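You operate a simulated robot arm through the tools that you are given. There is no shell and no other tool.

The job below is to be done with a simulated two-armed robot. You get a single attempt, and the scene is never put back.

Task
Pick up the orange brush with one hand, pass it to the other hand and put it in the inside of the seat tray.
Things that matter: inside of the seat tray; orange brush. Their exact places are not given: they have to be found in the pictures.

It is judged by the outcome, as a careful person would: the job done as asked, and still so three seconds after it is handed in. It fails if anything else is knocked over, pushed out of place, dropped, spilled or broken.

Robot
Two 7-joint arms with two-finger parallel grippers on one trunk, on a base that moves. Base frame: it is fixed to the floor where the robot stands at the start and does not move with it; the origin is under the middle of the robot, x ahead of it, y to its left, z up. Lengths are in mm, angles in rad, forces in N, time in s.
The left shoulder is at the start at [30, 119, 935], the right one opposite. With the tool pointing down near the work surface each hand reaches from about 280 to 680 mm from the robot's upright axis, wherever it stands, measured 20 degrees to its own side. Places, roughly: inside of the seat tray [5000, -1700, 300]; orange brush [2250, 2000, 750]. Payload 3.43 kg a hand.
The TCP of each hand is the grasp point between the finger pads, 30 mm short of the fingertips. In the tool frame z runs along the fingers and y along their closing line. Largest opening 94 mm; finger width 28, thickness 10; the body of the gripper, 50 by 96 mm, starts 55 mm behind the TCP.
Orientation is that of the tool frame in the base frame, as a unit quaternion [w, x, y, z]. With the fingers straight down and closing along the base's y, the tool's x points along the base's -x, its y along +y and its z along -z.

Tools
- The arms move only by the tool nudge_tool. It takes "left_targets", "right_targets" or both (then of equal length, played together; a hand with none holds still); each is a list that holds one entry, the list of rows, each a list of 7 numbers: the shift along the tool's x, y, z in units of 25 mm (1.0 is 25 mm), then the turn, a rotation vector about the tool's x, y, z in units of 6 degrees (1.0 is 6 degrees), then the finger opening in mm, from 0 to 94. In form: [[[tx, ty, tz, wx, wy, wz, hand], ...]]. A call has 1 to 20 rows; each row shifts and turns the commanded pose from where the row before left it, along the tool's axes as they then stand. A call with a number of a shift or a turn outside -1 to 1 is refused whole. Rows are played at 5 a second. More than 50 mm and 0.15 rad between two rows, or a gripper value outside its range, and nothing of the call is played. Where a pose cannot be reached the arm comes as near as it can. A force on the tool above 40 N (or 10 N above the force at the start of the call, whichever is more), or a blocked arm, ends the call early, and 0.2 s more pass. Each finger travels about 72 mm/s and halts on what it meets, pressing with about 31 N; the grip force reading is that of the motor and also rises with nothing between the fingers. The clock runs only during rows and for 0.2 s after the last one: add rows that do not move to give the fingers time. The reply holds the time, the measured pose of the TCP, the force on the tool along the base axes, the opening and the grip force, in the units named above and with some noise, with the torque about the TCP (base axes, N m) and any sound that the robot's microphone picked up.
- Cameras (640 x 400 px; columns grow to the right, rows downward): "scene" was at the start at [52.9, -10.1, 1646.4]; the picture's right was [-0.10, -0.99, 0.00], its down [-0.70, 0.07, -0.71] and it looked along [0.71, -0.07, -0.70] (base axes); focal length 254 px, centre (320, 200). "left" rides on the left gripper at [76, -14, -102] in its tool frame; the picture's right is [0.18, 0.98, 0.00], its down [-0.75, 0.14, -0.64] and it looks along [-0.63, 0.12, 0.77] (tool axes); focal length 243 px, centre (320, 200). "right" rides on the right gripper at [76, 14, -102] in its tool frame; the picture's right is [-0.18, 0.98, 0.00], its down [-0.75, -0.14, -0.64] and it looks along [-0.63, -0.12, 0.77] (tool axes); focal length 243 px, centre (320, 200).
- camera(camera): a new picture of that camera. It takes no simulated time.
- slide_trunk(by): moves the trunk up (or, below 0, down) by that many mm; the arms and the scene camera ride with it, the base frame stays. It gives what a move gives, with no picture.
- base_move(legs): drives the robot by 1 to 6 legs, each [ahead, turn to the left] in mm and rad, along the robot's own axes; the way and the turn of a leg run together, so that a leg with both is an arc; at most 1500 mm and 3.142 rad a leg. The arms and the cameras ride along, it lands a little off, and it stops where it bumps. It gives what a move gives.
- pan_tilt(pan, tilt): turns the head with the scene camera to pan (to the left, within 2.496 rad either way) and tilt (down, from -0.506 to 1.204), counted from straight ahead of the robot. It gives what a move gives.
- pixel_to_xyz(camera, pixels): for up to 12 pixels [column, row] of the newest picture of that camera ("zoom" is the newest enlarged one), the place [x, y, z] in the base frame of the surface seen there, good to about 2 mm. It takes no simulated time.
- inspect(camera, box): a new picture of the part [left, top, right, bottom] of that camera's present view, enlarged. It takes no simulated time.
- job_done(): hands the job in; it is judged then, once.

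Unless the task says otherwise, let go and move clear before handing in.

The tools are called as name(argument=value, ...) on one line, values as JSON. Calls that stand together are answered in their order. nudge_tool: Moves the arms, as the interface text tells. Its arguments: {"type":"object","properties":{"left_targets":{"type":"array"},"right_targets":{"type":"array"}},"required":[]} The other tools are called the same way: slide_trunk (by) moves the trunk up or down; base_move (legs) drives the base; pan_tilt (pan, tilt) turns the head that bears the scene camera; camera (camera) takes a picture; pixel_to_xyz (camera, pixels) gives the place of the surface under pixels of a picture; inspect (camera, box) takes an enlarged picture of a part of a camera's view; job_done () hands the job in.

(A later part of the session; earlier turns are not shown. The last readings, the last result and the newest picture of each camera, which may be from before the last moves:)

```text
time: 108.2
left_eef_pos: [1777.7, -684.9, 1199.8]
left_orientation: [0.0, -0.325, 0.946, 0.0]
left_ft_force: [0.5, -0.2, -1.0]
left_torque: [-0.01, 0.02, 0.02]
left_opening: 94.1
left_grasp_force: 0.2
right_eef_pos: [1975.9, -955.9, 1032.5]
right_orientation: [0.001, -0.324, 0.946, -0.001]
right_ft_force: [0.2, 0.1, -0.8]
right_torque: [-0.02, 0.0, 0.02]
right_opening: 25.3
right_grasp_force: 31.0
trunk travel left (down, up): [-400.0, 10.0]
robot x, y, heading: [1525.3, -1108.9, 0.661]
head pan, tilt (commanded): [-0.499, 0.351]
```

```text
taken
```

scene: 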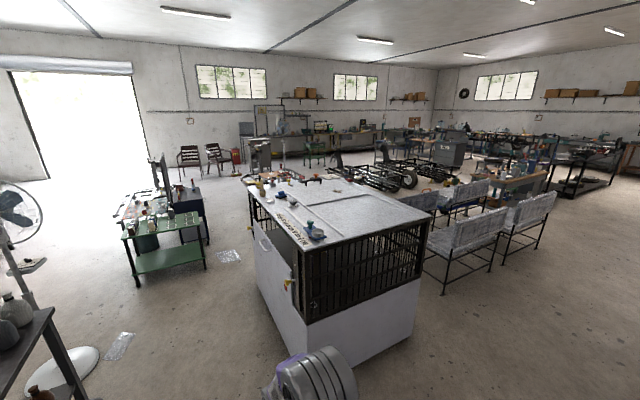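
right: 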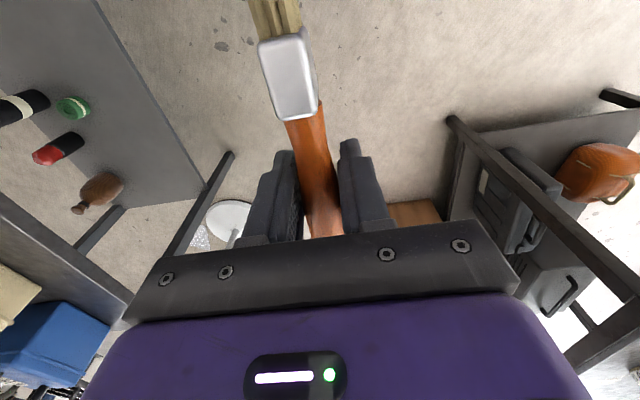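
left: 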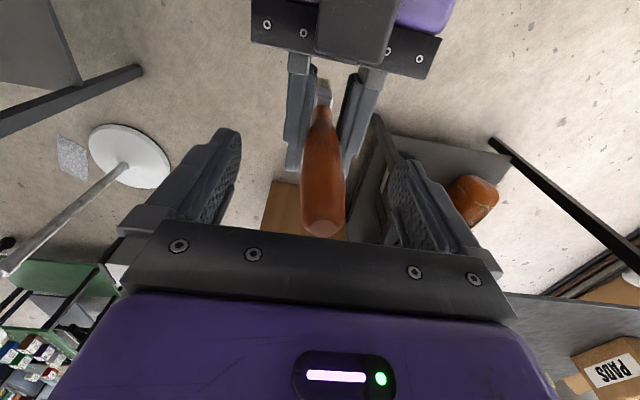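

The green trolley's near corner is at [3957, 683] and the cart's far-left corner around [3530, −260]; there is about 1 m between them to pass diagonally. I drive along the lane first, 2150 mm, then look again.

base_move(legs=[[0, 0.045], [1300, 0], [850, 0]])

pan_tilt(pan=-0.8, tilt=0.5)

camera(camera="scene")

```text
time: 119.5
left_eef_pos: [3411.4, 774.4, 1200.5]
left_orientation: [0.0, -0.35, 0.937, 0.0]
left_ft_force: [0.2, -0.5, 0.6]
left_torque: [0.01, -0.03, 0.02]
left_opening: 94.0
left_grasp_force: 0.1
right_eef_pos: [3625.7, 513.5, 1032.5]
right_orientation: [0.0, -0.35, 0.937, 0.0]
right_ft_force: [0.0, -0.3, -0.2]
right_torque: [0.0, -0.02, -0.02]
right_opening: 25.5
right_grasp_force: 31.1
trunk travel left (down, up): [-400.0, 10.0]
robot x, y, heading: [3180.9, 333.1, 0.715]
head pan, tilt (commanded): [-0.499, 0.351]
```

```text
time: 120.3
left_eef_pos: [3411.7, 775.2, 1199.9]
left_orientation: [0.0, -0.35, 0.937, 0.0]
left_ft_force: [0.2, -0.1, 0.4]
left_torque: [0.0, 0.05, 0.01]
left_opening: 94.0
left_grasp_force: 0.1
right_eef_pos: [3625.0, 514.1, 1031.8]
right_orientation: [0.001, -0.35, 0.937, -0.001]
right_ft_force: [-0.4, -0.4, -1.3]
right_torque: [0.0, -0.01, -0.02]
right_opening: 25.4
right_grasp_force: 31.0
trunk travel left (down, up): [-400.0, 10.0]
robot x, y, heading: [3178.6, 331.8, 0.715]
head pan, tilt (commanded): [-0.799, 0.499]
```

```text
taken
```

scene: 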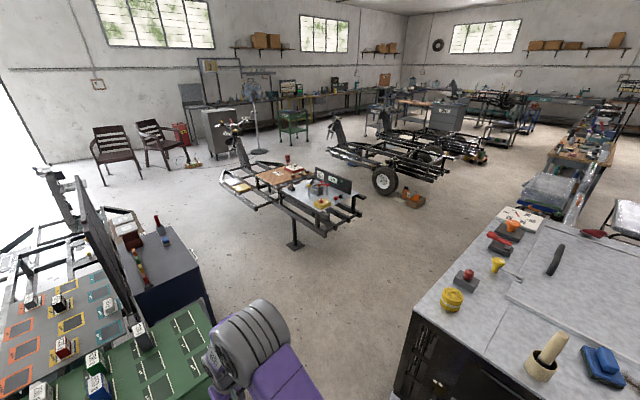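

From here I see a frame on a stand at (220-362, 165-250) ahead-right, the cart's end at (395-640, 205-400) and the trolley at left. I measure what borders my way.

pixel_to_xyz(camera="scene", pixels=[[293, 246], [325, 234], [360, 215], [385, 196], [405, 320], [498, 215], [395, 395], [215, 320], [415, 203], [222, 185], [540, 240], [400, 270]])

```text
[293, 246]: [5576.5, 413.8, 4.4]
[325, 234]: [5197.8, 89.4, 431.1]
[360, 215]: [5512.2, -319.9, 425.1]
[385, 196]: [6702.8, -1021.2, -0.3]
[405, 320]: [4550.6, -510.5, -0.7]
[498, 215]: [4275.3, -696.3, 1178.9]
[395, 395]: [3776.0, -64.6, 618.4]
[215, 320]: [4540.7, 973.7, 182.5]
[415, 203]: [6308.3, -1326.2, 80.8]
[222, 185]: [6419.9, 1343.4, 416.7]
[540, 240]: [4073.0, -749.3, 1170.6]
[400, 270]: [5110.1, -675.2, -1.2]
```

The cart's end face is at about [4275, −700]–[3776, −65], so the passage between it and the trolley corner [3957, 683] is only ~750 mm. I need to know my base width, so I tilt the left hand to look back at my base.

nudge_tool(left_targets=[[[0, 0, 0, 0, 1, 0, 94], [0, 0, 0, 0, 1, 0, 94], [0, 0, 0, 0, 1, 0, 94], [0, 0, 0, 0, 1, 0, 94], [0, 0, 0, 0, 1, 0, 94], [0, 0, 0, 0, 1, 0, 94]]])

camera(camera="left")

```text
time: 121.7
left_eef_pos: [3411.5, 775.0, 1201.0]
left_orientation: [-0.291, -0.333, 0.89, -0.109]
left_ft_force: [0.1, 0.1, 0.1]
left_torque: [0.03, 0.0, -0.03]
left_opening: 93.9
left_grasp_force: 0.1
right_eef_pos: [3625.6, 515.5, 1032.6]
right_orientation: [0.001, -0.35, 0.937, -0.001]
right_ft_force: [0.8, 1.0, 0.0]
right_torque: [-0.03, 0.01, 0.01]
right_opening: 25.5
right_grasp_force: 30.9
trunk travel left (down, up): [-400.0, 10.0]
robot x, y, heading: [3179.8, 332.7, 0.719]
head pan, tilt (commanded): [-0.799, 0.499]
```

```text
taken
```

left: 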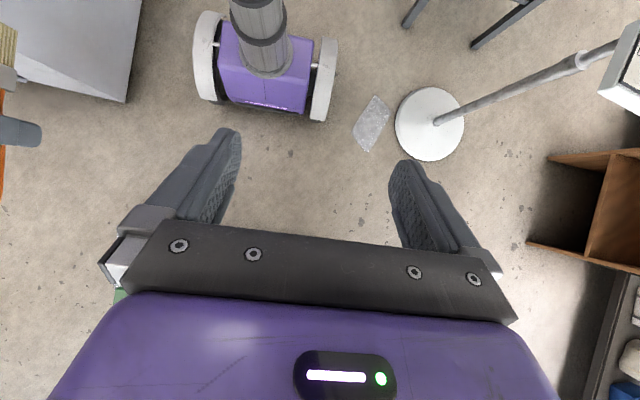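

The left view shows my base: a purple body with two wheels (193–338, 10–122). I measure its extents.

pixel_to_xyz(camera="left", pixels=[[337, 60], [325, 115], [194, 60], [205, 98], [265, 105], [310, 110], [222, 95], [255, 20], [335, 40], [195, 40], [262, 75], [126, 100]])

```text
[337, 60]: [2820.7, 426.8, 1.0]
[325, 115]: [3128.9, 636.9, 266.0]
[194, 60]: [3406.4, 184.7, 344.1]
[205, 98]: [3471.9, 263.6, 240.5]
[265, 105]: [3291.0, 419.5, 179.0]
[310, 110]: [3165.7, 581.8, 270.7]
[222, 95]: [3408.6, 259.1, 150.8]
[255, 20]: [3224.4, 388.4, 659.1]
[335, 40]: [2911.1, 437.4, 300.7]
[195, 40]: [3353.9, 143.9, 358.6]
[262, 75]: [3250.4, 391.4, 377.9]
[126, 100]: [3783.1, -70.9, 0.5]
```

My base is about 530 mm wide (±265) with wheels reaching ~180 mm ahead, so the 750 mm passage is feasible if I'm centred. I put the left hand level again and look closer at the trolley corner and the floor in the passage.

nudge_tool(left_targets=[[[0, 0, 0, 0, -1, 0, 94], [0, 0, 0, 0, -1, 0, 94], [0, 0, 0, 0, -1, 0, 94], [0, 0, 0, 0, -1, 0, 94], [0, 0, 0, 0, -1, 0, 94], [0, 0, 0, 0, -1, 0, 94]]])

pan_tilt(pan=-0.35, tilt=0.8)

camera(camera="scene")

```text
time: 123.1
left_eef_pos: [3411.7, 773.0, 1200.9]
left_orientation: [0.001, -0.35, 0.937, 0.0]
left_ft_force: [0.4, 0.5, -0.5]
left_torque: [0.01, -0.04, -0.03]
left_opening: 94.1
left_grasp_force: 0.1
right_eef_pos: [3624.3, 513.8, 1033.9]
right_orientation: [0.0, -0.35, 0.937, 0.0]
right_ft_force: [0.0, -0.4, -0.6]
right_torque: [0.01, -0.04, -0.02]
right_opening: 25.5
right_grasp_force: 30.6
trunk travel left (down, up): [-400.0, 10.0]
robot x, y, heading: [3181.8, 331.3, 0.717]
head pan, tilt (commanded): [-0.799, 0.499]
```

```text
time: 124.0
left_eef_pos: [3411.9, 774.2, 1201.3]
left_orientation: [-0.001, -0.35, 0.937, 0.0]
left_ft_force: [0.3, -0.6, -0.3]
left_torque: [0.02, 0.03, -0.02]
left_opening: 94.1
left_grasp_force: 0.1
right_eef_pos: [3624.0, 514.1, 1033.5]
right_orientation: [0.0, -0.35, 0.937, 0.0]
right_ft_force: [0.4, 0.1, 0.8]
right_torque: [-0.03, 0.03, 0.0]
right_opening: 25.6
right_grasp_force: 30.8
trunk travel left (down, up): [-400.0, 10.0]
robot x, y, heading: [3179.8, 332.8, 0.714]
head pan, tilt (commanded): [-0.351, 0.799]
```

```text
taken
```

scene: 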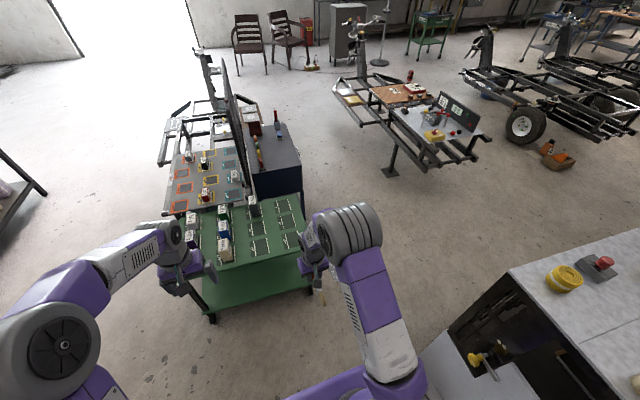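

I see the trolley (185–312, 195–320), with my right hand near its right edge, and the cart's corner at (440, 330). I measure these edges.

pixel_to_xyz(camera="scene", pixels=[[311, 290], [213, 318], [296, 200], [300, 225], [290, 255], [212, 280], [302, 205], [445, 330], [422, 352], [508, 270], [440, 375], [415, 300]])

camera(camera="right")

```text
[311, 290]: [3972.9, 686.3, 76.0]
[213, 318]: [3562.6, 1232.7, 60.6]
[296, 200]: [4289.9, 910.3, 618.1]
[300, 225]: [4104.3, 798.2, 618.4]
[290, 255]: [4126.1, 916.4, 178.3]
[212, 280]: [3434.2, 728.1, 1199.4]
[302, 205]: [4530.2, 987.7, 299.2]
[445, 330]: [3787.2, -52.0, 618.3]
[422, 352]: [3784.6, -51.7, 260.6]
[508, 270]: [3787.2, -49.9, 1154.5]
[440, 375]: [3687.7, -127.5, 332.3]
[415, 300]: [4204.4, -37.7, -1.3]
```

```text
taken
```

right: 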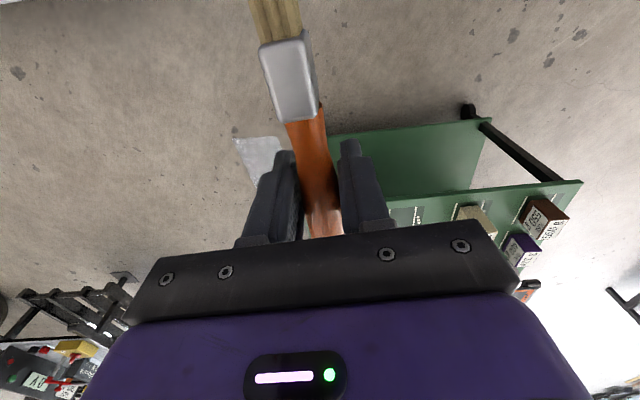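

The right hand view shows the plastic sheet on the floor at (235–290, 135–185) beside the trolley. I measure it and the trolley's tabletop corner.

pixel_to_xyz(camera="right", pixels=[[236, 138], [278, 138], [285, 150], [258, 183], [250, 160], [330, 135], [480, 120], [575, 185], [345, 190], [468, 110]])

```text
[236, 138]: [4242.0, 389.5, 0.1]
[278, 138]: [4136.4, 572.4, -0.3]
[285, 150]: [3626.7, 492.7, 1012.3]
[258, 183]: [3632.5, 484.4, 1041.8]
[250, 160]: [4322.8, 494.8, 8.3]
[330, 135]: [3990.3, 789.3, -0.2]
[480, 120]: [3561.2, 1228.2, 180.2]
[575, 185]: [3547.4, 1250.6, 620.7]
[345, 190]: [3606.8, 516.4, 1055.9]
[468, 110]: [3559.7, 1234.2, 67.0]
```

The sheet lies at about [4136–4330, 390–570], and I can pass between it and the cart corner [3787, −52] if I stay precise. First I turn in place toward the waypoint [3868, 343] and check the heading.

base_move(legs=[[0, -0.7]])

pan_tilt(pan=0.0, tilt=0.9)

camera(camera="scene")

```text
time: 126.3
left_eef_pos: [3643.5, 517.2, 1200.5]
left_orientation: [0.0, -0.004, 1.0, 0.0]
left_ft_force: [0.4, 0.5, -0.6]
left_torque: [-0.03, 0.04, 0.0]
left_opening: 94.2
left_grasp_force: 0.1
right_eef_pos: [3636.0, 181.8, 1033.0]
right_orientation: [0.0, -0.004, 1.0, 0.0]
right_ft_force: [0.2, -0.1, -0.9]
right_torque: [0.0, 0.0, -0.02]
right_opening: 25.2
right_grasp_force: 30.8
trunk travel left (down, up): [-400.0, 10.0]
robot x, y, heading: [3179.1, 332.3, 0.007]
head pan, tilt (commanded): [-0.351, 0.799]
```

```text
time: 127.1
left_eef_pos: [3642.4, 518.1, 1201.8]
left_orientation: [0.001, -0.003, 1.0, 0.0]
left_ft_force: [-0.7, -0.6, 0.2]
left_torque: [0.02, 0.01, 0.03]
left_opening: 93.8
left_grasp_force: 0.1
right_eef_pos: [3635.7, 182.4, 1032.1]
right_orientation: [-0.001, -0.003, 1.0, 0.0]
right_ft_force: [-0.1, 0.0, 0.1]
right_torque: [0.03, 0.01, -0.01]
right_opening: 25.3
right_grasp_force: 31.4
trunk travel left (down, up): [-400.0, 10.0]
robot x, y, heading: [3179.5, 334.8, 0.01]
head pan, tilt (commanded): [0.0, 0.901]
```

```text
taken
```

scene: 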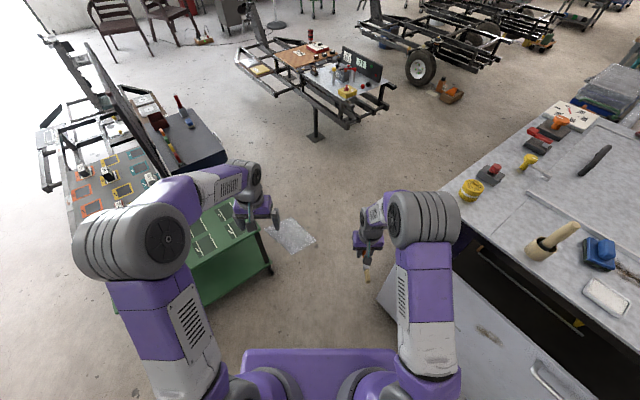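

Now I see the cart's white side panel leaning outward at (378–600, 250–400), and the sheet at (270–318, 218–252). I measure the panel's outer edge and the sheet.

pixel_to_xyz(camera="scene", pixels=[[382, 298], [400, 330], [450, 265], [465, 270], [470, 350], [500, 385], [272, 220], [290, 252], [318, 240], [298, 219], [272, 270], [262, 232]])

```text
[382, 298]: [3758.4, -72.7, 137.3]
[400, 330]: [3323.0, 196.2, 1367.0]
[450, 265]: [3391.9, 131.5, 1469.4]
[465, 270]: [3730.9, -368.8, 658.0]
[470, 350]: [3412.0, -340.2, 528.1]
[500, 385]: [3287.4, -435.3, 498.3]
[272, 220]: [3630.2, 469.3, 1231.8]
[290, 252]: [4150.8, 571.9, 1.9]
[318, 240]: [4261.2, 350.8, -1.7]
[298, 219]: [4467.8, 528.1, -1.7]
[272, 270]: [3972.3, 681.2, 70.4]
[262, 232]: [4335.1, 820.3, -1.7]
```

The panel is flush with the cart's side (nothing leans out), and the corner is at [3787, −52]. I drive 688 mm forward to the waypoint.

base_move(legs=[[688, 0]])

pan_tilt(pan=-0.6, tilt=0.9)

camera(camera="scene")

```text
time: 130.9
left_eef_pos: [4333.5, 519.5, 1201.0]
left_orientation: [0.0, -0.002, 1.0, -0.001]
left_ft_force: [0.0, 0.2, 1.6]
left_torque: [-0.01, 0.0, -0.01]
left_opening: 94.1
left_grasp_force: 0.1
right_eef_pos: [4324.5, 183.1, 1032.8]
right_orientation: [0.0, -0.002, 1.0, 0.0]
right_ft_force: [0.2, -0.8, -0.4]
right_torque: [0.01, 0.03, -0.02]
right_opening: 25.5
right_grasp_force: 31.5
trunk travel left (down, up): [-400.0, 10.0]
robot x, y, heading: [3866.5, 336.8, -0.0]
head pan, tilt (commanded): [0.0, 0.901]
```

```text
time: 131.9
left_eef_pos: [4333.8, 519.7, 1201.5]
left_orientation: [-0.001, -0.002, 1.0, 0.0]
left_ft_force: [0.1, 0.7, -0.6]
left_torque: [0.01, -0.02, 0.02]
left_opening: 94.3
left_grasp_force: 0.0
right_eef_pos: [4324.0, 182.5, 1032.5]
right_orientation: [0.0, -0.003, 1.0, 0.0]
right_ft_force: [0.0, -0.6, -0.9]
right_torque: [-0.02, 0.0, 0.01]
right_opening: 25.7
right_grasp_force: 30.8
trunk travel left (down, up): [-400.0, 10.0]
robot x, y, heading: [3868.3, 336.9, 0.004]
head pan, tilt (commanded): [-0.6, 0.901]
```

```text
taken
```

scene: 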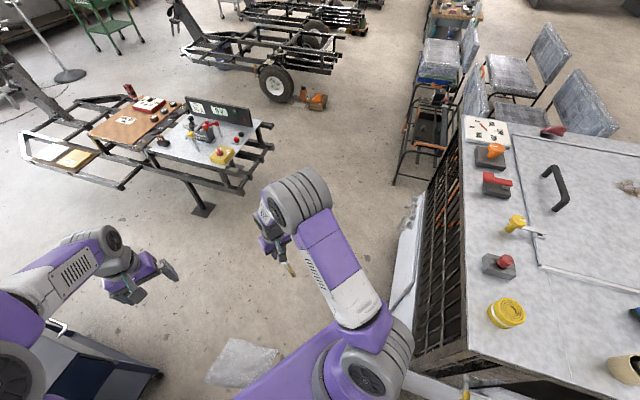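

Behind the cart I see the seat with its black tray at (395–460, 80–185), and something white along the cart's far side at (385–425, 195–330). I measure those and the sheet at (205–280, 340–388).

pixel_to_xyz(camera="scene", pixels=[[210, 380], [232, 340], [279, 350], [260, 385], [390, 305], [400, 240], [415, 200], [410, 280], [405, 320], [395, 182], [425, 195], [420, 345]])

inspect(camera="scene", box=[360, 40, 500, 200])

```text
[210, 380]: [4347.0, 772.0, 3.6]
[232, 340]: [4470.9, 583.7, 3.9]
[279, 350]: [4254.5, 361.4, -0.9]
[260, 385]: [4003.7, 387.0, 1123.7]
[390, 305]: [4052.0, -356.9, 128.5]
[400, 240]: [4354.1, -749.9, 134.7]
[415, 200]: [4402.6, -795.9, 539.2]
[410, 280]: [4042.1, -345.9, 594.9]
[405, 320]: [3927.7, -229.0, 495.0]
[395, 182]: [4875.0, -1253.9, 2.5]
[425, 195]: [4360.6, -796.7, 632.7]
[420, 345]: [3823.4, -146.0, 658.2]
```

```text
2.50 times, centred on (430, 120) of scene
```

zoom: 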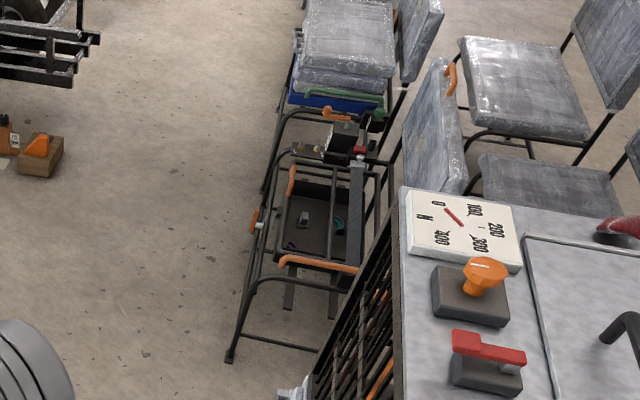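

The cart's far face reaches u-line [4052, −357]–[4354, −750] and the sheet's near corner is [4254, 361]. I turn in place to heading −0.826 so I pass midway between them, and check.

base_move(legs=[[0, -0.828]])

pan_tilt(pan=0.0, tilt=0.95)

camera(camera="scene")

```text
time: 134.4
left_eef_pos: [4317.6, 119.9, 1201.1]
left_orientation: [0.0, 0.4, 0.917, 0.0]
left_ft_force: [0.3, 0.1, -0.7]
left_torque: [0.01, -0.01, -0.02]
left_opening: 93.9
left_grasp_force: 0.1
right_eef_pos: [4065.0, -101.2, 1032.1]
right_orientation: [-0.001, 0.399, 0.917, 0.0]
right_ft_force: [-0.6, -0.6, -0.4]
right_torque: [-0.01, 0.01, -0.03]
right_opening: 25.4
right_grasp_force: 31.2
trunk travel left (down, up): [-400.0, 10.0]
robot x, y, heading: [3869.4, 334.9, -0.825]
head pan, tilt (commanded): [-0.6, 0.901]
```

```text
time: 135.4
left_eef_pos: [4317.5, 119.2, 1201.7]
left_orientation: [0.0, 0.4, 0.917, -0.001]
left_ft_force: [0.3, 0.1, 0.5]
left_torque: [0.01, -0.01, 0.01]
left_opening: 94.1
left_grasp_force: 0.2
right_eef_pos: [4066.4, -102.5, 1033.3]
right_orientation: [0.0, 0.4, 0.917, 0.0]
right_ft_force: [0.0, -0.2, -1.0]
right_torque: [-0.01, 0.03, 0.0]
right_opening: 25.3
right_grasp_force: 31.1
trunk travel left (down, up): [-400.0, 10.0]
robot x, y, heading: [3871.3, 334.6, -0.821]
head pan, tilt (commanded): [0.0, 0.949]
```

```text
taken
```

scene: 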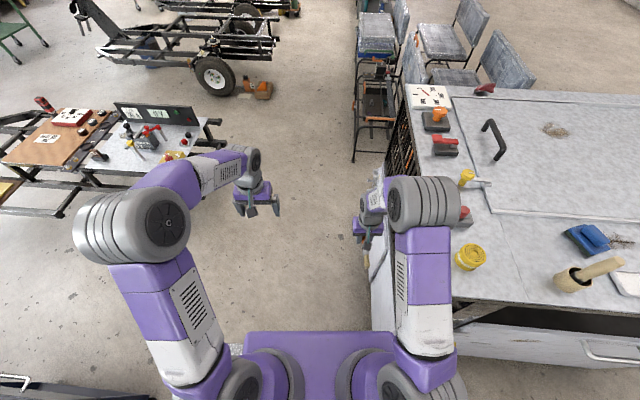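

I'm heading −0.823 with the cart edge to my right and clear floor ahead (320, 200–330). I drive 600 mm.

base_move(legs=[[600, 0]])

camera(camera="scene")

```text
time: 138.8
left_eef_pos: [4725.0, -320.3, 1200.2]
left_orientation: [0.0, 0.401, 0.916, 0.0]
left_ft_force: [0.3, 0.1, 0.0]
left_torque: [-0.03, 0.06, 0.03]
left_opening: 94.1
left_grasp_force: 0.0
right_eef_pos: [4471.6, -541.0, 1031.7]
right_orientation: [0.0, 0.4, 0.917, 0.0]
right_ft_force: [0.4, 0.1, -0.4]
right_torque: [0.01, 0.0, 0.02]
right_opening: 25.3
right_grasp_force: 31.1
trunk travel left (down, up): [-400.0, 10.0]
robot x, y, heading: [4279.3, -101.3, -0.825]
head pan, tilt (commanded): [0.0, 0.949]
```

```text
taken
```

scene: 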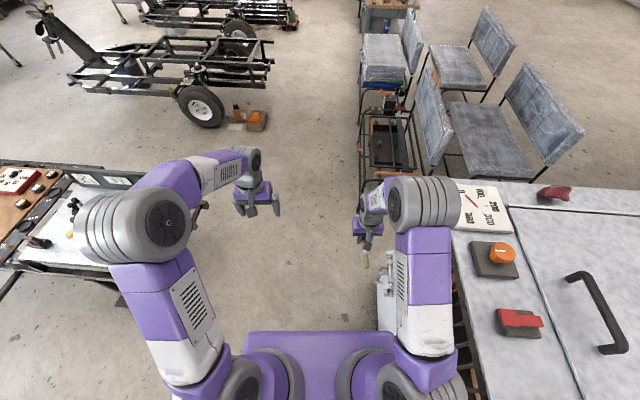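

The tray seat is now visible at (357–415, 110–180). I zoom and measure its frame and tray.

inspect(camera="scene", box=[345, 75, 465, 195])

```text
3.33 times, centred on (405, 135) of scene
```

zoom: 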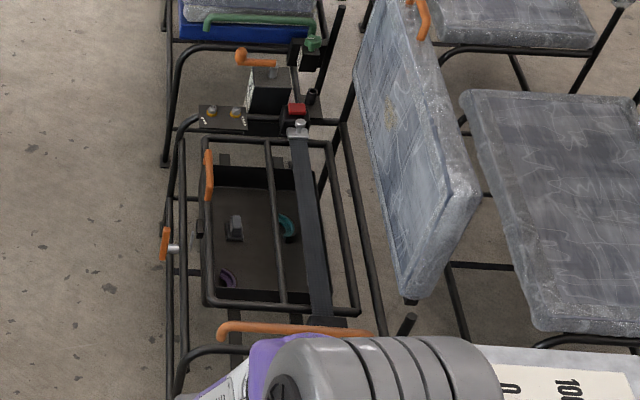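

The tray interior is at zoom (210–320, 165–292), with small items in it (grey piece (235, 228), teal hook (287, 225), purple hook (225, 280)), a thin rod at column 275 and a thick bar at 305. I measure all of these.

pixel_to_xyz(camera="zoom", pixels=[[206, 295], [207, 150], [330, 140], [357, 308], [275, 230], [283, 300], [272, 160], [310, 220], [215, 200], [240, 200], [260, 260], [292, 260]])

pixel_to_xyz(camera="zoom", pixels=[[235, 220], [236, 238], [287, 225], [225, 280], [218, 290], [300, 290], [222, 175], [300, 180], [208, 175], [164, 245], [240, 328], [350, 330]])

```text
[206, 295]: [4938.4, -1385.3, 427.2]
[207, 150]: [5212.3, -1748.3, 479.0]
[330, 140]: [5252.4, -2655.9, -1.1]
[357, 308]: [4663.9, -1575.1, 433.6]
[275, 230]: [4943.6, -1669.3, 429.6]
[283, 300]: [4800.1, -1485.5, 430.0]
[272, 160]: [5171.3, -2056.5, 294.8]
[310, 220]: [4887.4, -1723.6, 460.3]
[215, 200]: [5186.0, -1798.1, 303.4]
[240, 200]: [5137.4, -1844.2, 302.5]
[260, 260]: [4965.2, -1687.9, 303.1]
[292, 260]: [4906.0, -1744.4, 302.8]
```

```text
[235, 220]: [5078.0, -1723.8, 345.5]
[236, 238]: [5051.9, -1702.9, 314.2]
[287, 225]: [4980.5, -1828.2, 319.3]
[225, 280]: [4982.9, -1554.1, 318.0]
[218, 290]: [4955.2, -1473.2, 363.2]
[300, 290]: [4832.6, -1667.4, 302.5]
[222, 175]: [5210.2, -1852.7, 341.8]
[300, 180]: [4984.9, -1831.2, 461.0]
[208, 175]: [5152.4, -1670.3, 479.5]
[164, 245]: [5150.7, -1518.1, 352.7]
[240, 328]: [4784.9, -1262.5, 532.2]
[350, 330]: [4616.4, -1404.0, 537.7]
```

The tray floor is z≈303 with a usable opening between the front bar (z 430) and the thin rod, free of items toward the near end. I drive 1780 mm along the lane in front of the seats, slightly outward, to stand in front of the tray.

base_move(legs=[[0, 0.02], [1000, 0]])

camera(camera="scene")

```text
time: 144.4
left_eef_pos: [5426.5, -1034.4, 1200.7]
left_orientation: [0.0, 0.392, 0.92, -0.001]
left_ft_force: [0.0, -0.5, 0.1]
left_torque: [-0.03, -0.01, 0.01]
left_opening: 93.9
left_grasp_force: 0.0
right_eef_pos: [5178.9, -1261.2, 1033.2]
right_orientation: [0.0, 0.391, 0.92, 0.0]
right_ft_force: [0.7, -0.3, -0.9]
right_torque: [0.01, 0.0, -0.02]
right_opening: 25.4
right_grasp_force: 31.0
trunk travel left (down, up): [-400.0, 10.0]
robot x, y, heading: [4974.1, -825.0, -0.802]
head pan, tilt (commanded): [0.0, 0.949]
```

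```text
taken
```

scene: 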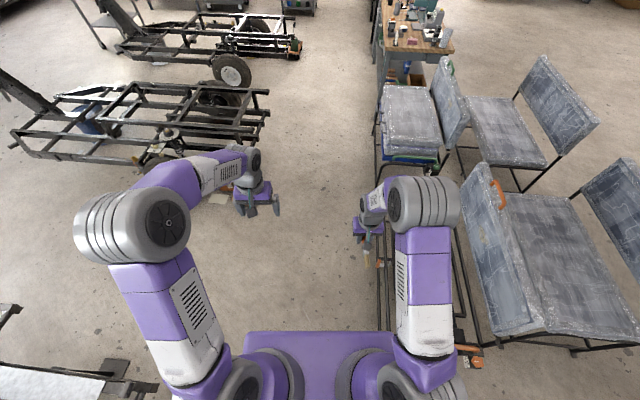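

Lane remains clear; the tray seat is now to my right behind my right arm. I drive 785 mm further and turn right to face the seat.

base_move(legs=[[785, 0], [0, -1.683]])

camera(camera="scene")

camera(camera="right")

```text
time: 152.8
left_eef_pos: [5252.4, -1821.0, 1201.2]
left_orientation: [0.0, 0.951, 0.309, 0.001]
left_ft_force: [0.5, -0.8, -0.1]
left_torque: [0.02, 0.0, 0.0]
left_opening: 94.1
left_grasp_force: 0.1
right_eef_pos: [5062.6, -1544.8, 1032.6]
right_orientation: [0.0, 0.951, 0.31, 0.0]
right_ft_force: [1.1, 0.6, -0.5]
right_torque: [0.01, 0.01, 0.03]
right_opening: 25.8
right_grasp_force: 31.4
trunk travel left (down, up): [-400.0, 10.0]
robot x, y, heading: [5523.2, -1402.7, -2.511]
head pan, tilt (commanded): [0.0, 0.949]
```

```text
taken
```

scene: 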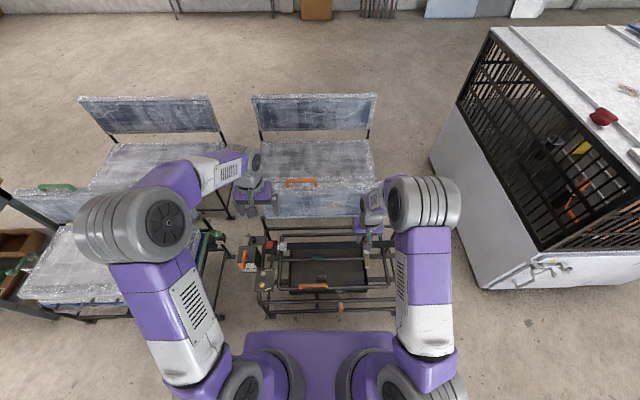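

```text
taken
```

right: 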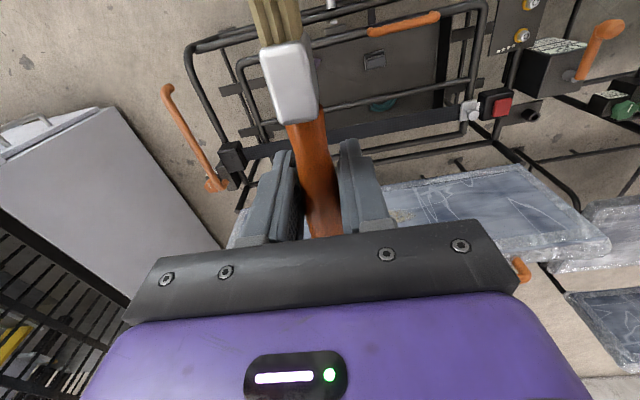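

I now face the seat; the tray frame is at (255–400, 235–310) in the scene. I zoom in to plan the placement.

inspect(camera="scene", box=[250, 225, 402, 325])

```text
4.00 times, centred on (326, 275) of scene
```

zoom: 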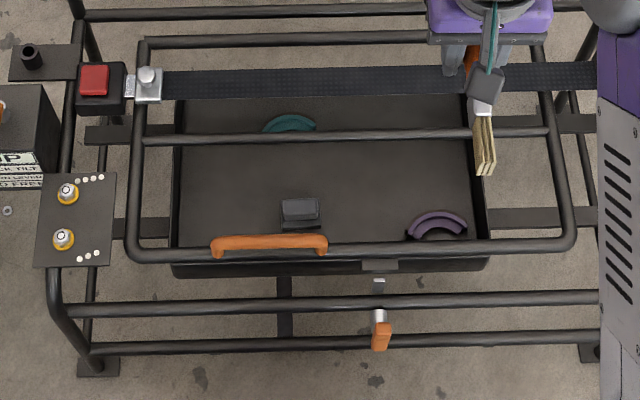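

The picture shows the tray interior (178–488, 95–270), mid rod at row 135, front bar at row 250, with a grey block (300, 212), purple hook (437, 222) and teal hook (290, 122). I measure these precisely.

pixel_to_xyz(camera="zoom", pixels=[[200, 200], [380, 200], [470, 180], [482, 220], [485, 150], [180, 200], [300, 200], [283, 222], [318, 222], [412, 235], [437, 215], [463, 235]])

pixel_to_xyz(camera="zoom", pixels=[[150, 139], [350, 135], [520, 132], [150, 255], [400, 250], [560, 245], [572, 200], [380, 160], [330, 265], [380, 335], [485, 170], [480, 100]])

```text
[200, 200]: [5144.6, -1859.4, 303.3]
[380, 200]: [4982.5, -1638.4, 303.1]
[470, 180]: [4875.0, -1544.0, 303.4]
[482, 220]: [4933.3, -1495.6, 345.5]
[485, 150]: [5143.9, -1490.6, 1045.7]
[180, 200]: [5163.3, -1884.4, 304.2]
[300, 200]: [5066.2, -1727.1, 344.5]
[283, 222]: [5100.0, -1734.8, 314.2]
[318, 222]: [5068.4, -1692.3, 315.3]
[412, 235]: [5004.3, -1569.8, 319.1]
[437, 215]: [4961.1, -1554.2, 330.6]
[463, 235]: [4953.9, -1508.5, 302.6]
```

```text
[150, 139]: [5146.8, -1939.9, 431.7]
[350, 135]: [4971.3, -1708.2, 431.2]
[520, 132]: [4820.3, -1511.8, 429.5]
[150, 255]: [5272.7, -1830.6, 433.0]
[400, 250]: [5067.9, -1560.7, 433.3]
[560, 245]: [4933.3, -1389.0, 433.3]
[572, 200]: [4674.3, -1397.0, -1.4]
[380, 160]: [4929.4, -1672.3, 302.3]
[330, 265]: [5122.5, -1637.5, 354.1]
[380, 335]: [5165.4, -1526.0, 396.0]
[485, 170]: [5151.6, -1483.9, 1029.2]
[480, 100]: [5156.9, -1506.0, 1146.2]
```

Positions are clear: rod at u≈2913–2916 (z 431), front bar ≈3080, grey block and purple hook leave a free floor strip between them beside the rod. I need the brush parallel to the rod, so I yaw the right hand 90° up here, while lifting and retracting the left hand.

nudge_tool(left_targets=[[[0, 0, -1, 0, 0, 0, 94], [0, 0, -1, 0, 0, 0, 94], [0, 0, -1, 0, 0, 0, 94], [0, 0, -1, 0, 0, 0, 94], [0.5, 0, -1, 0, 0, 0, 94], [1, 0, 0, 0, 0, 0, 94], [1, 0, 0, 0, 0, 0, 94], [1, 0, 0, 0, 0, 0, 94], [0, 0, 0, 0, 0, 0, 94], [0, 0, 0, 0, 0, 0, 94], [0, 0, 0, 0, 0, 0, 94], [0, 0, 0, 0, 0, 0, 94], [0, 0, 0, 0, 0, 0, 94], [0, 0, 0, 0, 0, 0, 94], [0, 0, 0, 0, 0, 0, 94]]], right_targets=[[[0, 0, 0, 0, 0, 1, 8], [0, 0, 0, 0, 0, 1, 8], [0, 0, 0, 0, 0, 1, 8], [0, 0, 0, 0, 0, 1, 8], [0, 0, 0, 0, 0, 1, 8], [0, 0, 0, 0, 0, 1, 8], [0, 0, 0, 0, 0, 1, 8], [0, 0, 0, 0, 0, 1, 8], [0, 0, 0, 0, 0, 1, 8], [0, 0, 0, 0, 0, 1, 8], [0, 0, 0, 0, 0, 1, 8], [0, 0, 0, 0, 0, 1, 8], [0, 0, 0, 0, 0, 1, 8], [0, 0, 0, 0, 0, 1, 8], [0, 0, 0, 0, 0, 1, 8]]])

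camera(camera="scene")

camera(camera="right")

```text
time: 155.9
left_eef_pos: [5324.1, -1770.6, 1326.7]
left_orientation: [0.0, 0.951, 0.309, 0.0]
left_ft_force: [0.5, 0.2, 0.4]
left_torque: [0.03, 0.01, -0.01]
left_opening: 93.9
left_grasp_force: 0.0
right_eef_pos: [5062.2, -1545.4, 1033.6]
right_orientation: [0.0, 0.891, -0.453, 0.0]
right_ft_force: [-0.1, 0.5, -0.1]
right_torque: [0.0, 0.01, 0.0]
right_opening: 25.4
right_grasp_force: 32.0
trunk travel left (down, up): [-400.0, 10.0]
robot x, y, heading: [5520.3, -1401.6, -2.511]
head pan, tilt (commanded): [0.0, 0.949]
```

```text
taken
```

scene: 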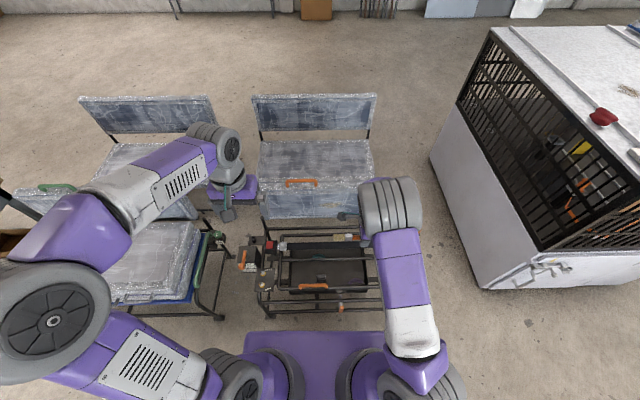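

```text
taken
```

right: 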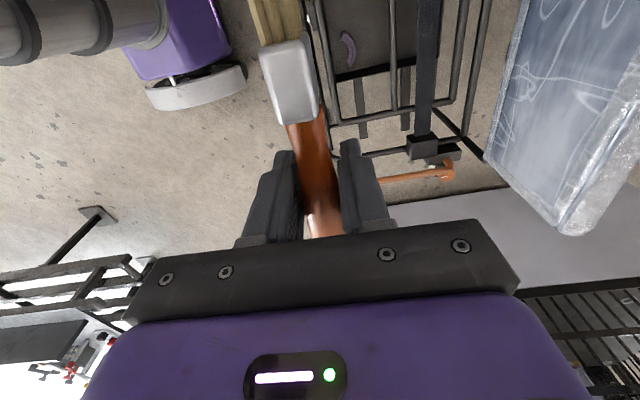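

The hand is yawed and the bristles point along the tray; the TCP is already nearly right along the tray's length. I correct heading slightly, move the base 90 mm closer, and then lower the trunk in steps.

base_move(legs=[[0, 0.02], [90, 0]])

slide_trunk(by=-200)

camera(camera="scene")

camera(camera="right")

```text
time: 157.4
left_eef_pos: [5261.2, -1830.0, 1326.8]
left_orientation: [0.001, 0.948, 0.32, 0.0]
left_ft_force: [-0.5, -0.7, -0.2]
left_torque: [0.01, -0.01, 0.0]
left_opening: 94.1
left_grasp_force: 0.0
right_eef_pos: [4994.9, -1608.2, 1032.4]
right_orientation: [0.0, 0.896, -0.443, 0.0]
right_ft_force: [0.5, 1.2, -0.9]
right_torque: [-0.01, -0.03, 0.0]
right_opening: 25.8
right_grasp_force: 30.8
trunk travel left (down, up): [-400.0, 10.0]
robot x, y, heading: [5447.0, -1455.0, -2.492]
head pan, tilt (commanded): [0.0, 0.949]
```

```text
time: 159.6
left_eef_pos: [5261.8, -1828.9, 1127.4]
left_orientation: [0.0, 0.948, 0.319, 0.0]
left_ft_force: [-0.3, -0.1, 0.2]
left_torque: [-0.01, -0.02, 0.0]
left_opening: 93.9
left_grasp_force: 0.0
right_eef_pos: [4995.9, -1607.6, 834.2]
right_orientation: [0.0, 0.896, -0.444, 0.0]
right_ft_force: [-0.6, -0.5, -0.7]
right_torque: [-0.02, 0.02, 0.01]
right_opening: 25.5
right_grasp_force: 31.9
trunk travel left (down, up): [-200.0, 210.0]
robot x, y, heading: [5449.5, -1455.0, -2.488]
head pan, tilt (commanded): [0.0, 0.949]
```

```text
taken
```

scene: 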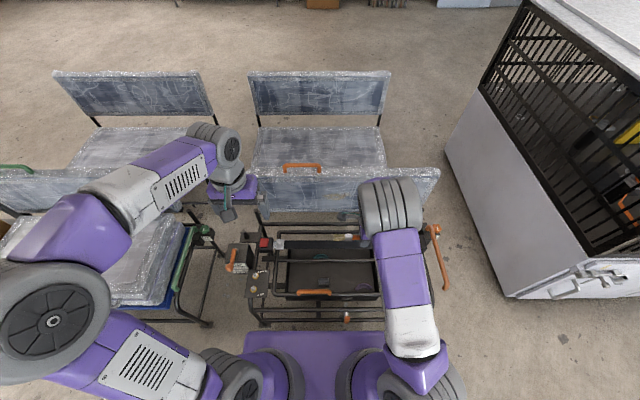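

```text
taken
```

right: 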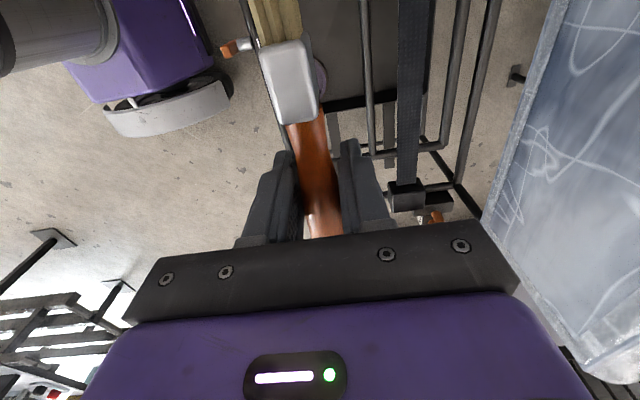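

Right TCP now at z 834, over the tray opening. I lower the trunk the remaining 200 mm.

slide_trunk(by=-195)

camera(camera="scene")

camera(camera="right")

```text
time: 161.7
left_eef_pos: [5261.9, -1829.3, 931.4]
left_orientation: [0.0, 0.948, 0.32, 0.0]
left_ft_force: [0.0, -0.2, 0.3]
left_torque: [-0.05, -0.02, 0.02]
left_opening: 94.1
left_grasp_force: 0.0
right_eef_pos: [4995.0, -1608.6, 639.1]
right_orientation: [0.0, 0.896, -0.444, 0.0]
right_ft_force: [-0.5, 0.3, -0.1]
right_torque: [-0.03, 0.02, -0.01]
right_opening: 25.8
right_grasp_force: 31.0
trunk travel left (down, up): [-5.0, 405.0]
robot x, y, heading: [5448.9, -1456.2, -2.491]
head pan, tilt (commanded): [0.0, 0.949]
```

```text
taken
```

scene: 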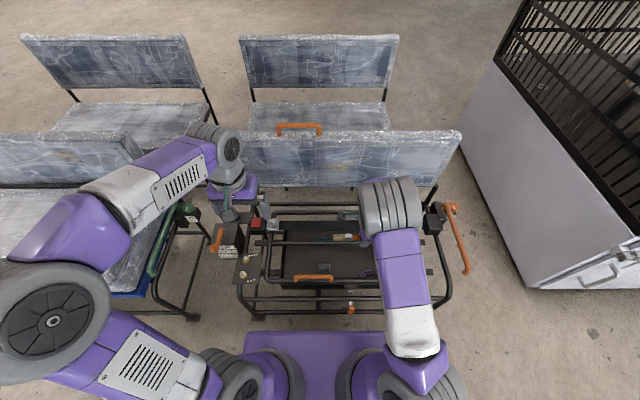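

```text
taken
```

right: 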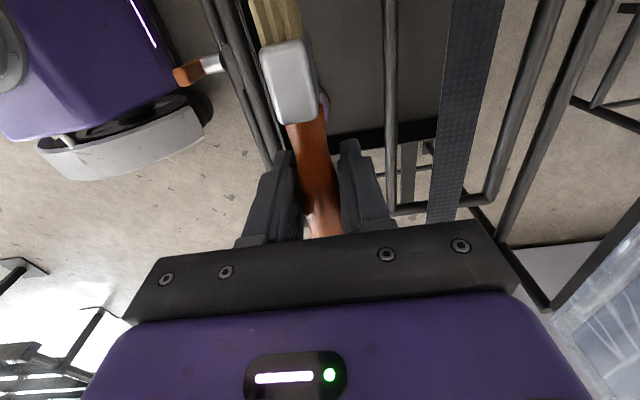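

The brush hangs between the front bar (col ~250) and the rod (col ~390) in the right view, centred over the opening. I shift 35 mm toward the rod and 14 mm along, and tilt the hand 15° so its body will clear the rod when lowered.

nudge_tool(right_targets=[[[-0.284, 0.692, 0, 0, 0, 0, 8], [-0.284, 0.692, 0, 0, 0, 0, 8], [0, 0, 0, -0.84, 0, 0, 8], [0, 0, 0, -0.83, 0, 0, 8], [0, 0, 0, -0.83, 0, 0, 8], [0, 0, 0, 0, 0, 0, 8]]])

camera(camera="right")

```text
time: 163.1
left_eef_pos: [5261.5, -1829.6, 932.5]
left_orientation: [0.0, 0.948, 0.32, 0.0]
left_ft_force: [0.1, 0.3, 0.2]
left_torque: [-0.01, 0.01, -0.02]
left_opening: 94.2
left_grasp_force: 0.1
right_eef_pos: [4958.7, -1617.9, 637.9]
right_orientation: [0.116, 0.889, -0.44, -0.059]
right_ft_force: [-1.0, 0.2, -0.9]
right_torque: [0.01, -0.02, 0.0]
right_opening: 25.5
right_grasp_force: 30.7
trunk travel left (down, up): [-5.0, 405.0]
robot x, y, heading: [5448.9, -1454.0, -2.486]
head pan, tilt (commanded): [0.0, 0.949]
```

```text
taken
```

right: 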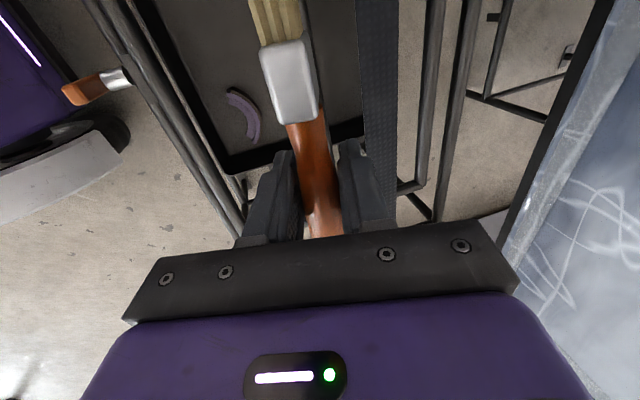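

The TCP is exactly where intended (tool tilted 15° toward the rod, body leaning out). I descend vertically 178 mm to z≈460 and check the clearances.

nudge_tool(right_targets=[[[0, -0.2303, 0.8597, 0, 0, 0, 8], [0, -0.2303, 0.8597, 0, 0, 0, 8], [0, -0.2303, 0.8597, 0, 0, 0, 8], [0, -0.2303, 0.8597, 0, 0, 0, 8], [0, -0.2303, 0.8597, 0, 0, 0, 8], [0, -0.2303, 0.8597, 0, 0, 0, 8], [0, -0.2303, 0.8597, 0, 0, 0, 8], [0, -0.2303, 0.8597, 0, 0, 0, 8], [0, 0, 0, 0, 0, 0, 8]]])

camera(camera="right")

camera(camera="scene")

```text
time: 165.1
left_eef_pos: [5262.4, -1828.7, 931.3]
left_orientation: [0.0, 0.947, 0.32, -0.001]
left_ft_force: [0.9, 0.8, 0.2]
left_torque: [0.0, 0.02, 0.0]
left_opening: 94.0
left_grasp_force: 0.0
right_eef_pos: [4958.9, -1620.0, 459.7]
right_orientation: [0.117, 0.888, -0.441, -0.057]
right_ft_force: [-0.3, 0.0, -0.2]
right_torque: [-0.01, -0.04, 0.0]
right_opening: 25.1
right_grasp_force: 31.2
trunk travel left (down, up): [-5.0, 405.0]
robot x, y, heading: [5453.9, -1454.6, -2.494]
head pan, tilt (commanded): [0.0, 0.949]
```

```text
taken
```

right: 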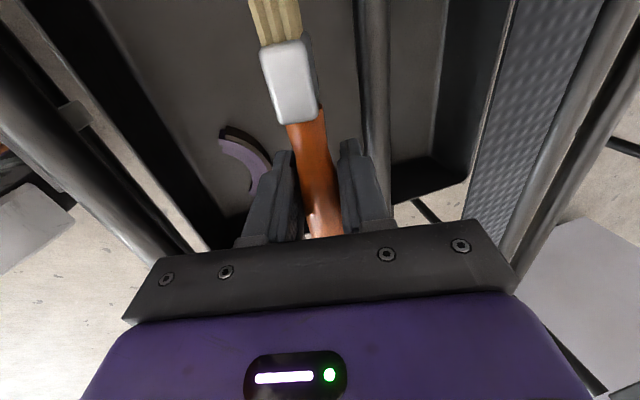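

```text
taken
```

scene: 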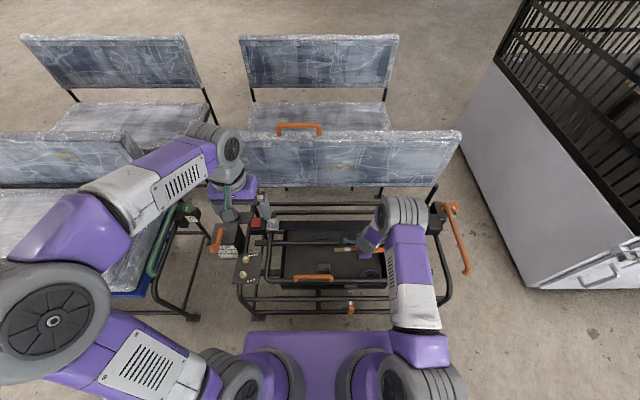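

At z 460 the rod appears just right of the far finger at (360–390, 0–170). I measure the rod's near edge, the front bar's inner edge, and floor items from this closer view.

pixel_to_xyz(camera="right", pixels=[[362, 60], [372, 60], [384, 60], [368, 120], [378, 120], [225, 140], [258, 160], [250, 185], [130, 150], [85, 110], [330, 60], [200, 100]])

inspect(camera="scene", box=[240, 195, 440, 320])

```text
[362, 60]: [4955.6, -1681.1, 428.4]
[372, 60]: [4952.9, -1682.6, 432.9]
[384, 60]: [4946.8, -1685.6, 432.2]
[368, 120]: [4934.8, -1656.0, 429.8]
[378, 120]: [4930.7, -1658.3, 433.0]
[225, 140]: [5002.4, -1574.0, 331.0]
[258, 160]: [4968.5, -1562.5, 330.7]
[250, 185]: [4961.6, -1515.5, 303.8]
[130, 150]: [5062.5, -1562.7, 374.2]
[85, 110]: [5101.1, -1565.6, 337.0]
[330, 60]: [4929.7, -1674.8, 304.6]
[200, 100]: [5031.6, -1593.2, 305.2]
```

```text
3.20 times, centred on (340, 258) of scene
```

zoom: 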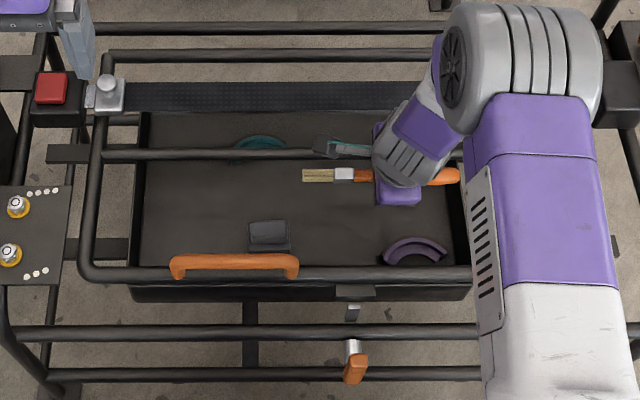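

The scene zoom shows the brush over free tray floor, and the hand's camera arm at (315–370, 145) reaching toward the rod in view. I check that part's real position before descending further.

pixel_to_xyz(camera="zoom", pixels=[[322, 145], [330, 152], [345, 147], [365, 150], [320, 138], [335, 158], [303, 175], [340, 174], [455, 176], [395, 180], [400, 200], [385, 160]])

```text
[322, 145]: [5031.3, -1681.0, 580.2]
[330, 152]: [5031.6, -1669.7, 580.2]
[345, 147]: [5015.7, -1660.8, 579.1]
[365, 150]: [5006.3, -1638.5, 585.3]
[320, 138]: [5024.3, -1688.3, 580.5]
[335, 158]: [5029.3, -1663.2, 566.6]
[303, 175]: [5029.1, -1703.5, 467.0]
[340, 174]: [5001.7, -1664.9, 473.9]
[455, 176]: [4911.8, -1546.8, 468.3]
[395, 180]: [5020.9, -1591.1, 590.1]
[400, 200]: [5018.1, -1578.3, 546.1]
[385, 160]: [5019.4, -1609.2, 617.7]
```

The camera arm sits at u≈2970–2990, well clear of the rod (edge u≈2922), and the brush spans free floor. I fine-shift (5 mm along, 3 mm outward) and descend 60 mm more.

nudge_tool(right_targets=[[[-0.2, -0.116, -0.031, 0, 0, 0, 8], [0, -0.207, 0.7727, 0, 0, 0, 8], [0, -0.207, 0.7727, 0, 0, 0, 8], [0, -0.207, 0.7727, 0, 0, 0, 8], [0, 0, 0, 0, 0, 0, 8]]])

camera(camera="right")

inspect(camera="scene", box=[240, 195, 440, 320])

```text
time: 166.3
left_eef_pos: [5262.0, -1829.7, 931.5]
left_orientation: [0.0, 0.947, 0.32, 0.0]
left_ft_force: [0.7, 0.5, 0.0]
left_torque: [-0.01, -0.06, 0.01]
left_opening: 94.0
left_grasp_force: 0.1
right_eef_pos: [4958.6, -1612.2, 399.7]
right_orientation: [0.117, 0.888, -0.441, -0.058]
right_ft_force: [0.6, -0.1, -1.2]
right_torque: [-0.02, 0.01, -0.02]
right_opening: 25.5
right_grasp_force: 30.9
trunk travel left (down, up): [-5.0, 405.0]
robot x, y, heading: [5449.0, -1455.8, -2.489]
head pan, tilt (commanded): [0.0, 0.949]
```

```text
taken
```

right: 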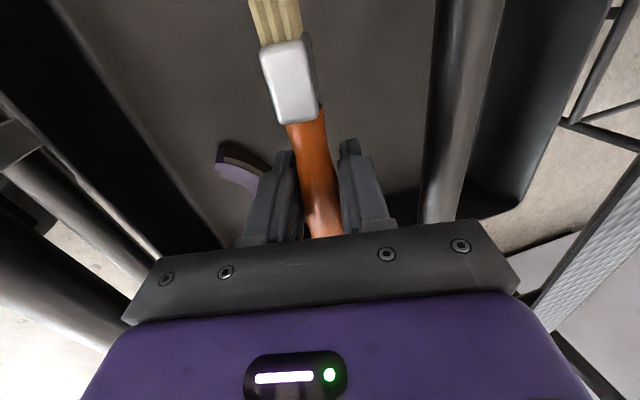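

```text
3.20 times, centred on (340, 258) of scene
```

zoom: 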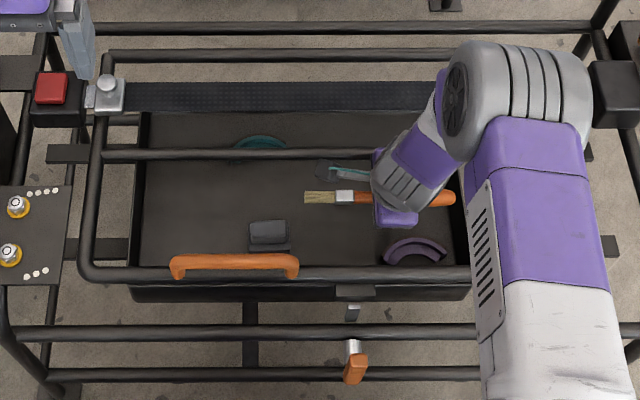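

The approach is clean (force ~0), with about 12 mm between hand and rod and the brush level over the tray floor. I shift 2 mm away from the rod and descend the last 55 mm to z≈345.

nudge_tool(right_targets=[[[0, -0.0773, -0.0207, 0, 0, 0, 8], [0, -0.141, 0.5274, 0, 0, 0, 8], [0, -0.141, 0.5274, 0, 0, 0, 8], [0, -0.141, 0.5274, 0, 0, 0, 8], [0, -0.141, 0.5274, 0, 0, 0, 8], [0, 0, 0, 0, 0, 0, 8]]])

camera(camera="right")

inspect(camera="scene", box=[240, 195, 440, 320])

```text
time: 167.7
left_eef_pos: [5261.5, -1829.1, 930.8]
left_orientation: [0.0, 0.948, 0.32, 0.0]
left_ft_force: [0.6, 0.3, -1.0]
left_torque: [0.04, 0.01, 0.01]
left_opening: 94.0
left_grasp_force: 0.1
right_eef_pos: [4960.0, -1612.9, 344.6]
right_orientation: [0.117, 0.888, -0.44, -0.057]
right_ft_force: [-0.3, 0.1, 0.4]
right_torque: [-0.01, 0.0, -0.02]
right_opening: 25.4
right_grasp_force: 31.2
trunk travel left (down, up): [-5.0, 405.0]
robot x, y, heading: [5447.8, -1455.9, -2.495]
head pan, tilt (commanded): [0.0, 0.949]
```

```text
taken
```

right: 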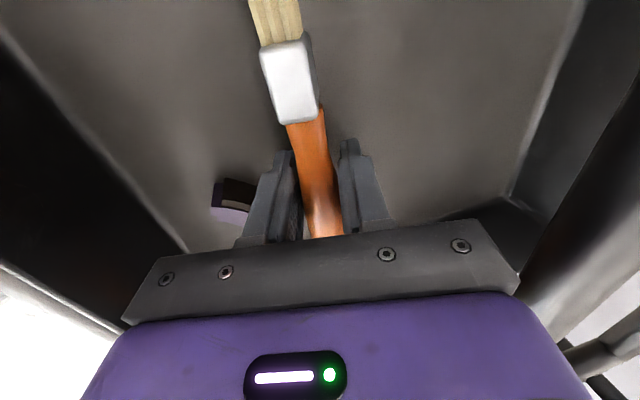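

```text
3.20 times, centred on (340, 258) of scene
```

zoom: 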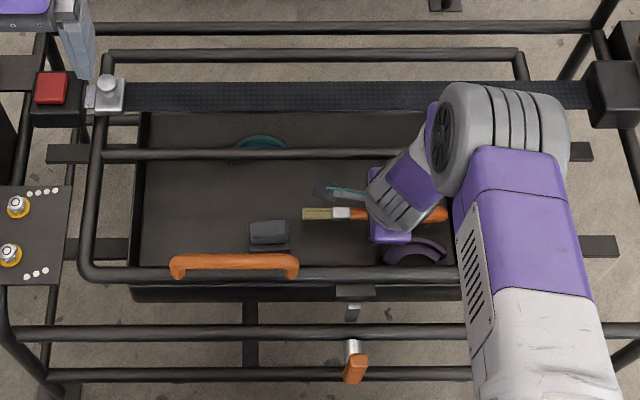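

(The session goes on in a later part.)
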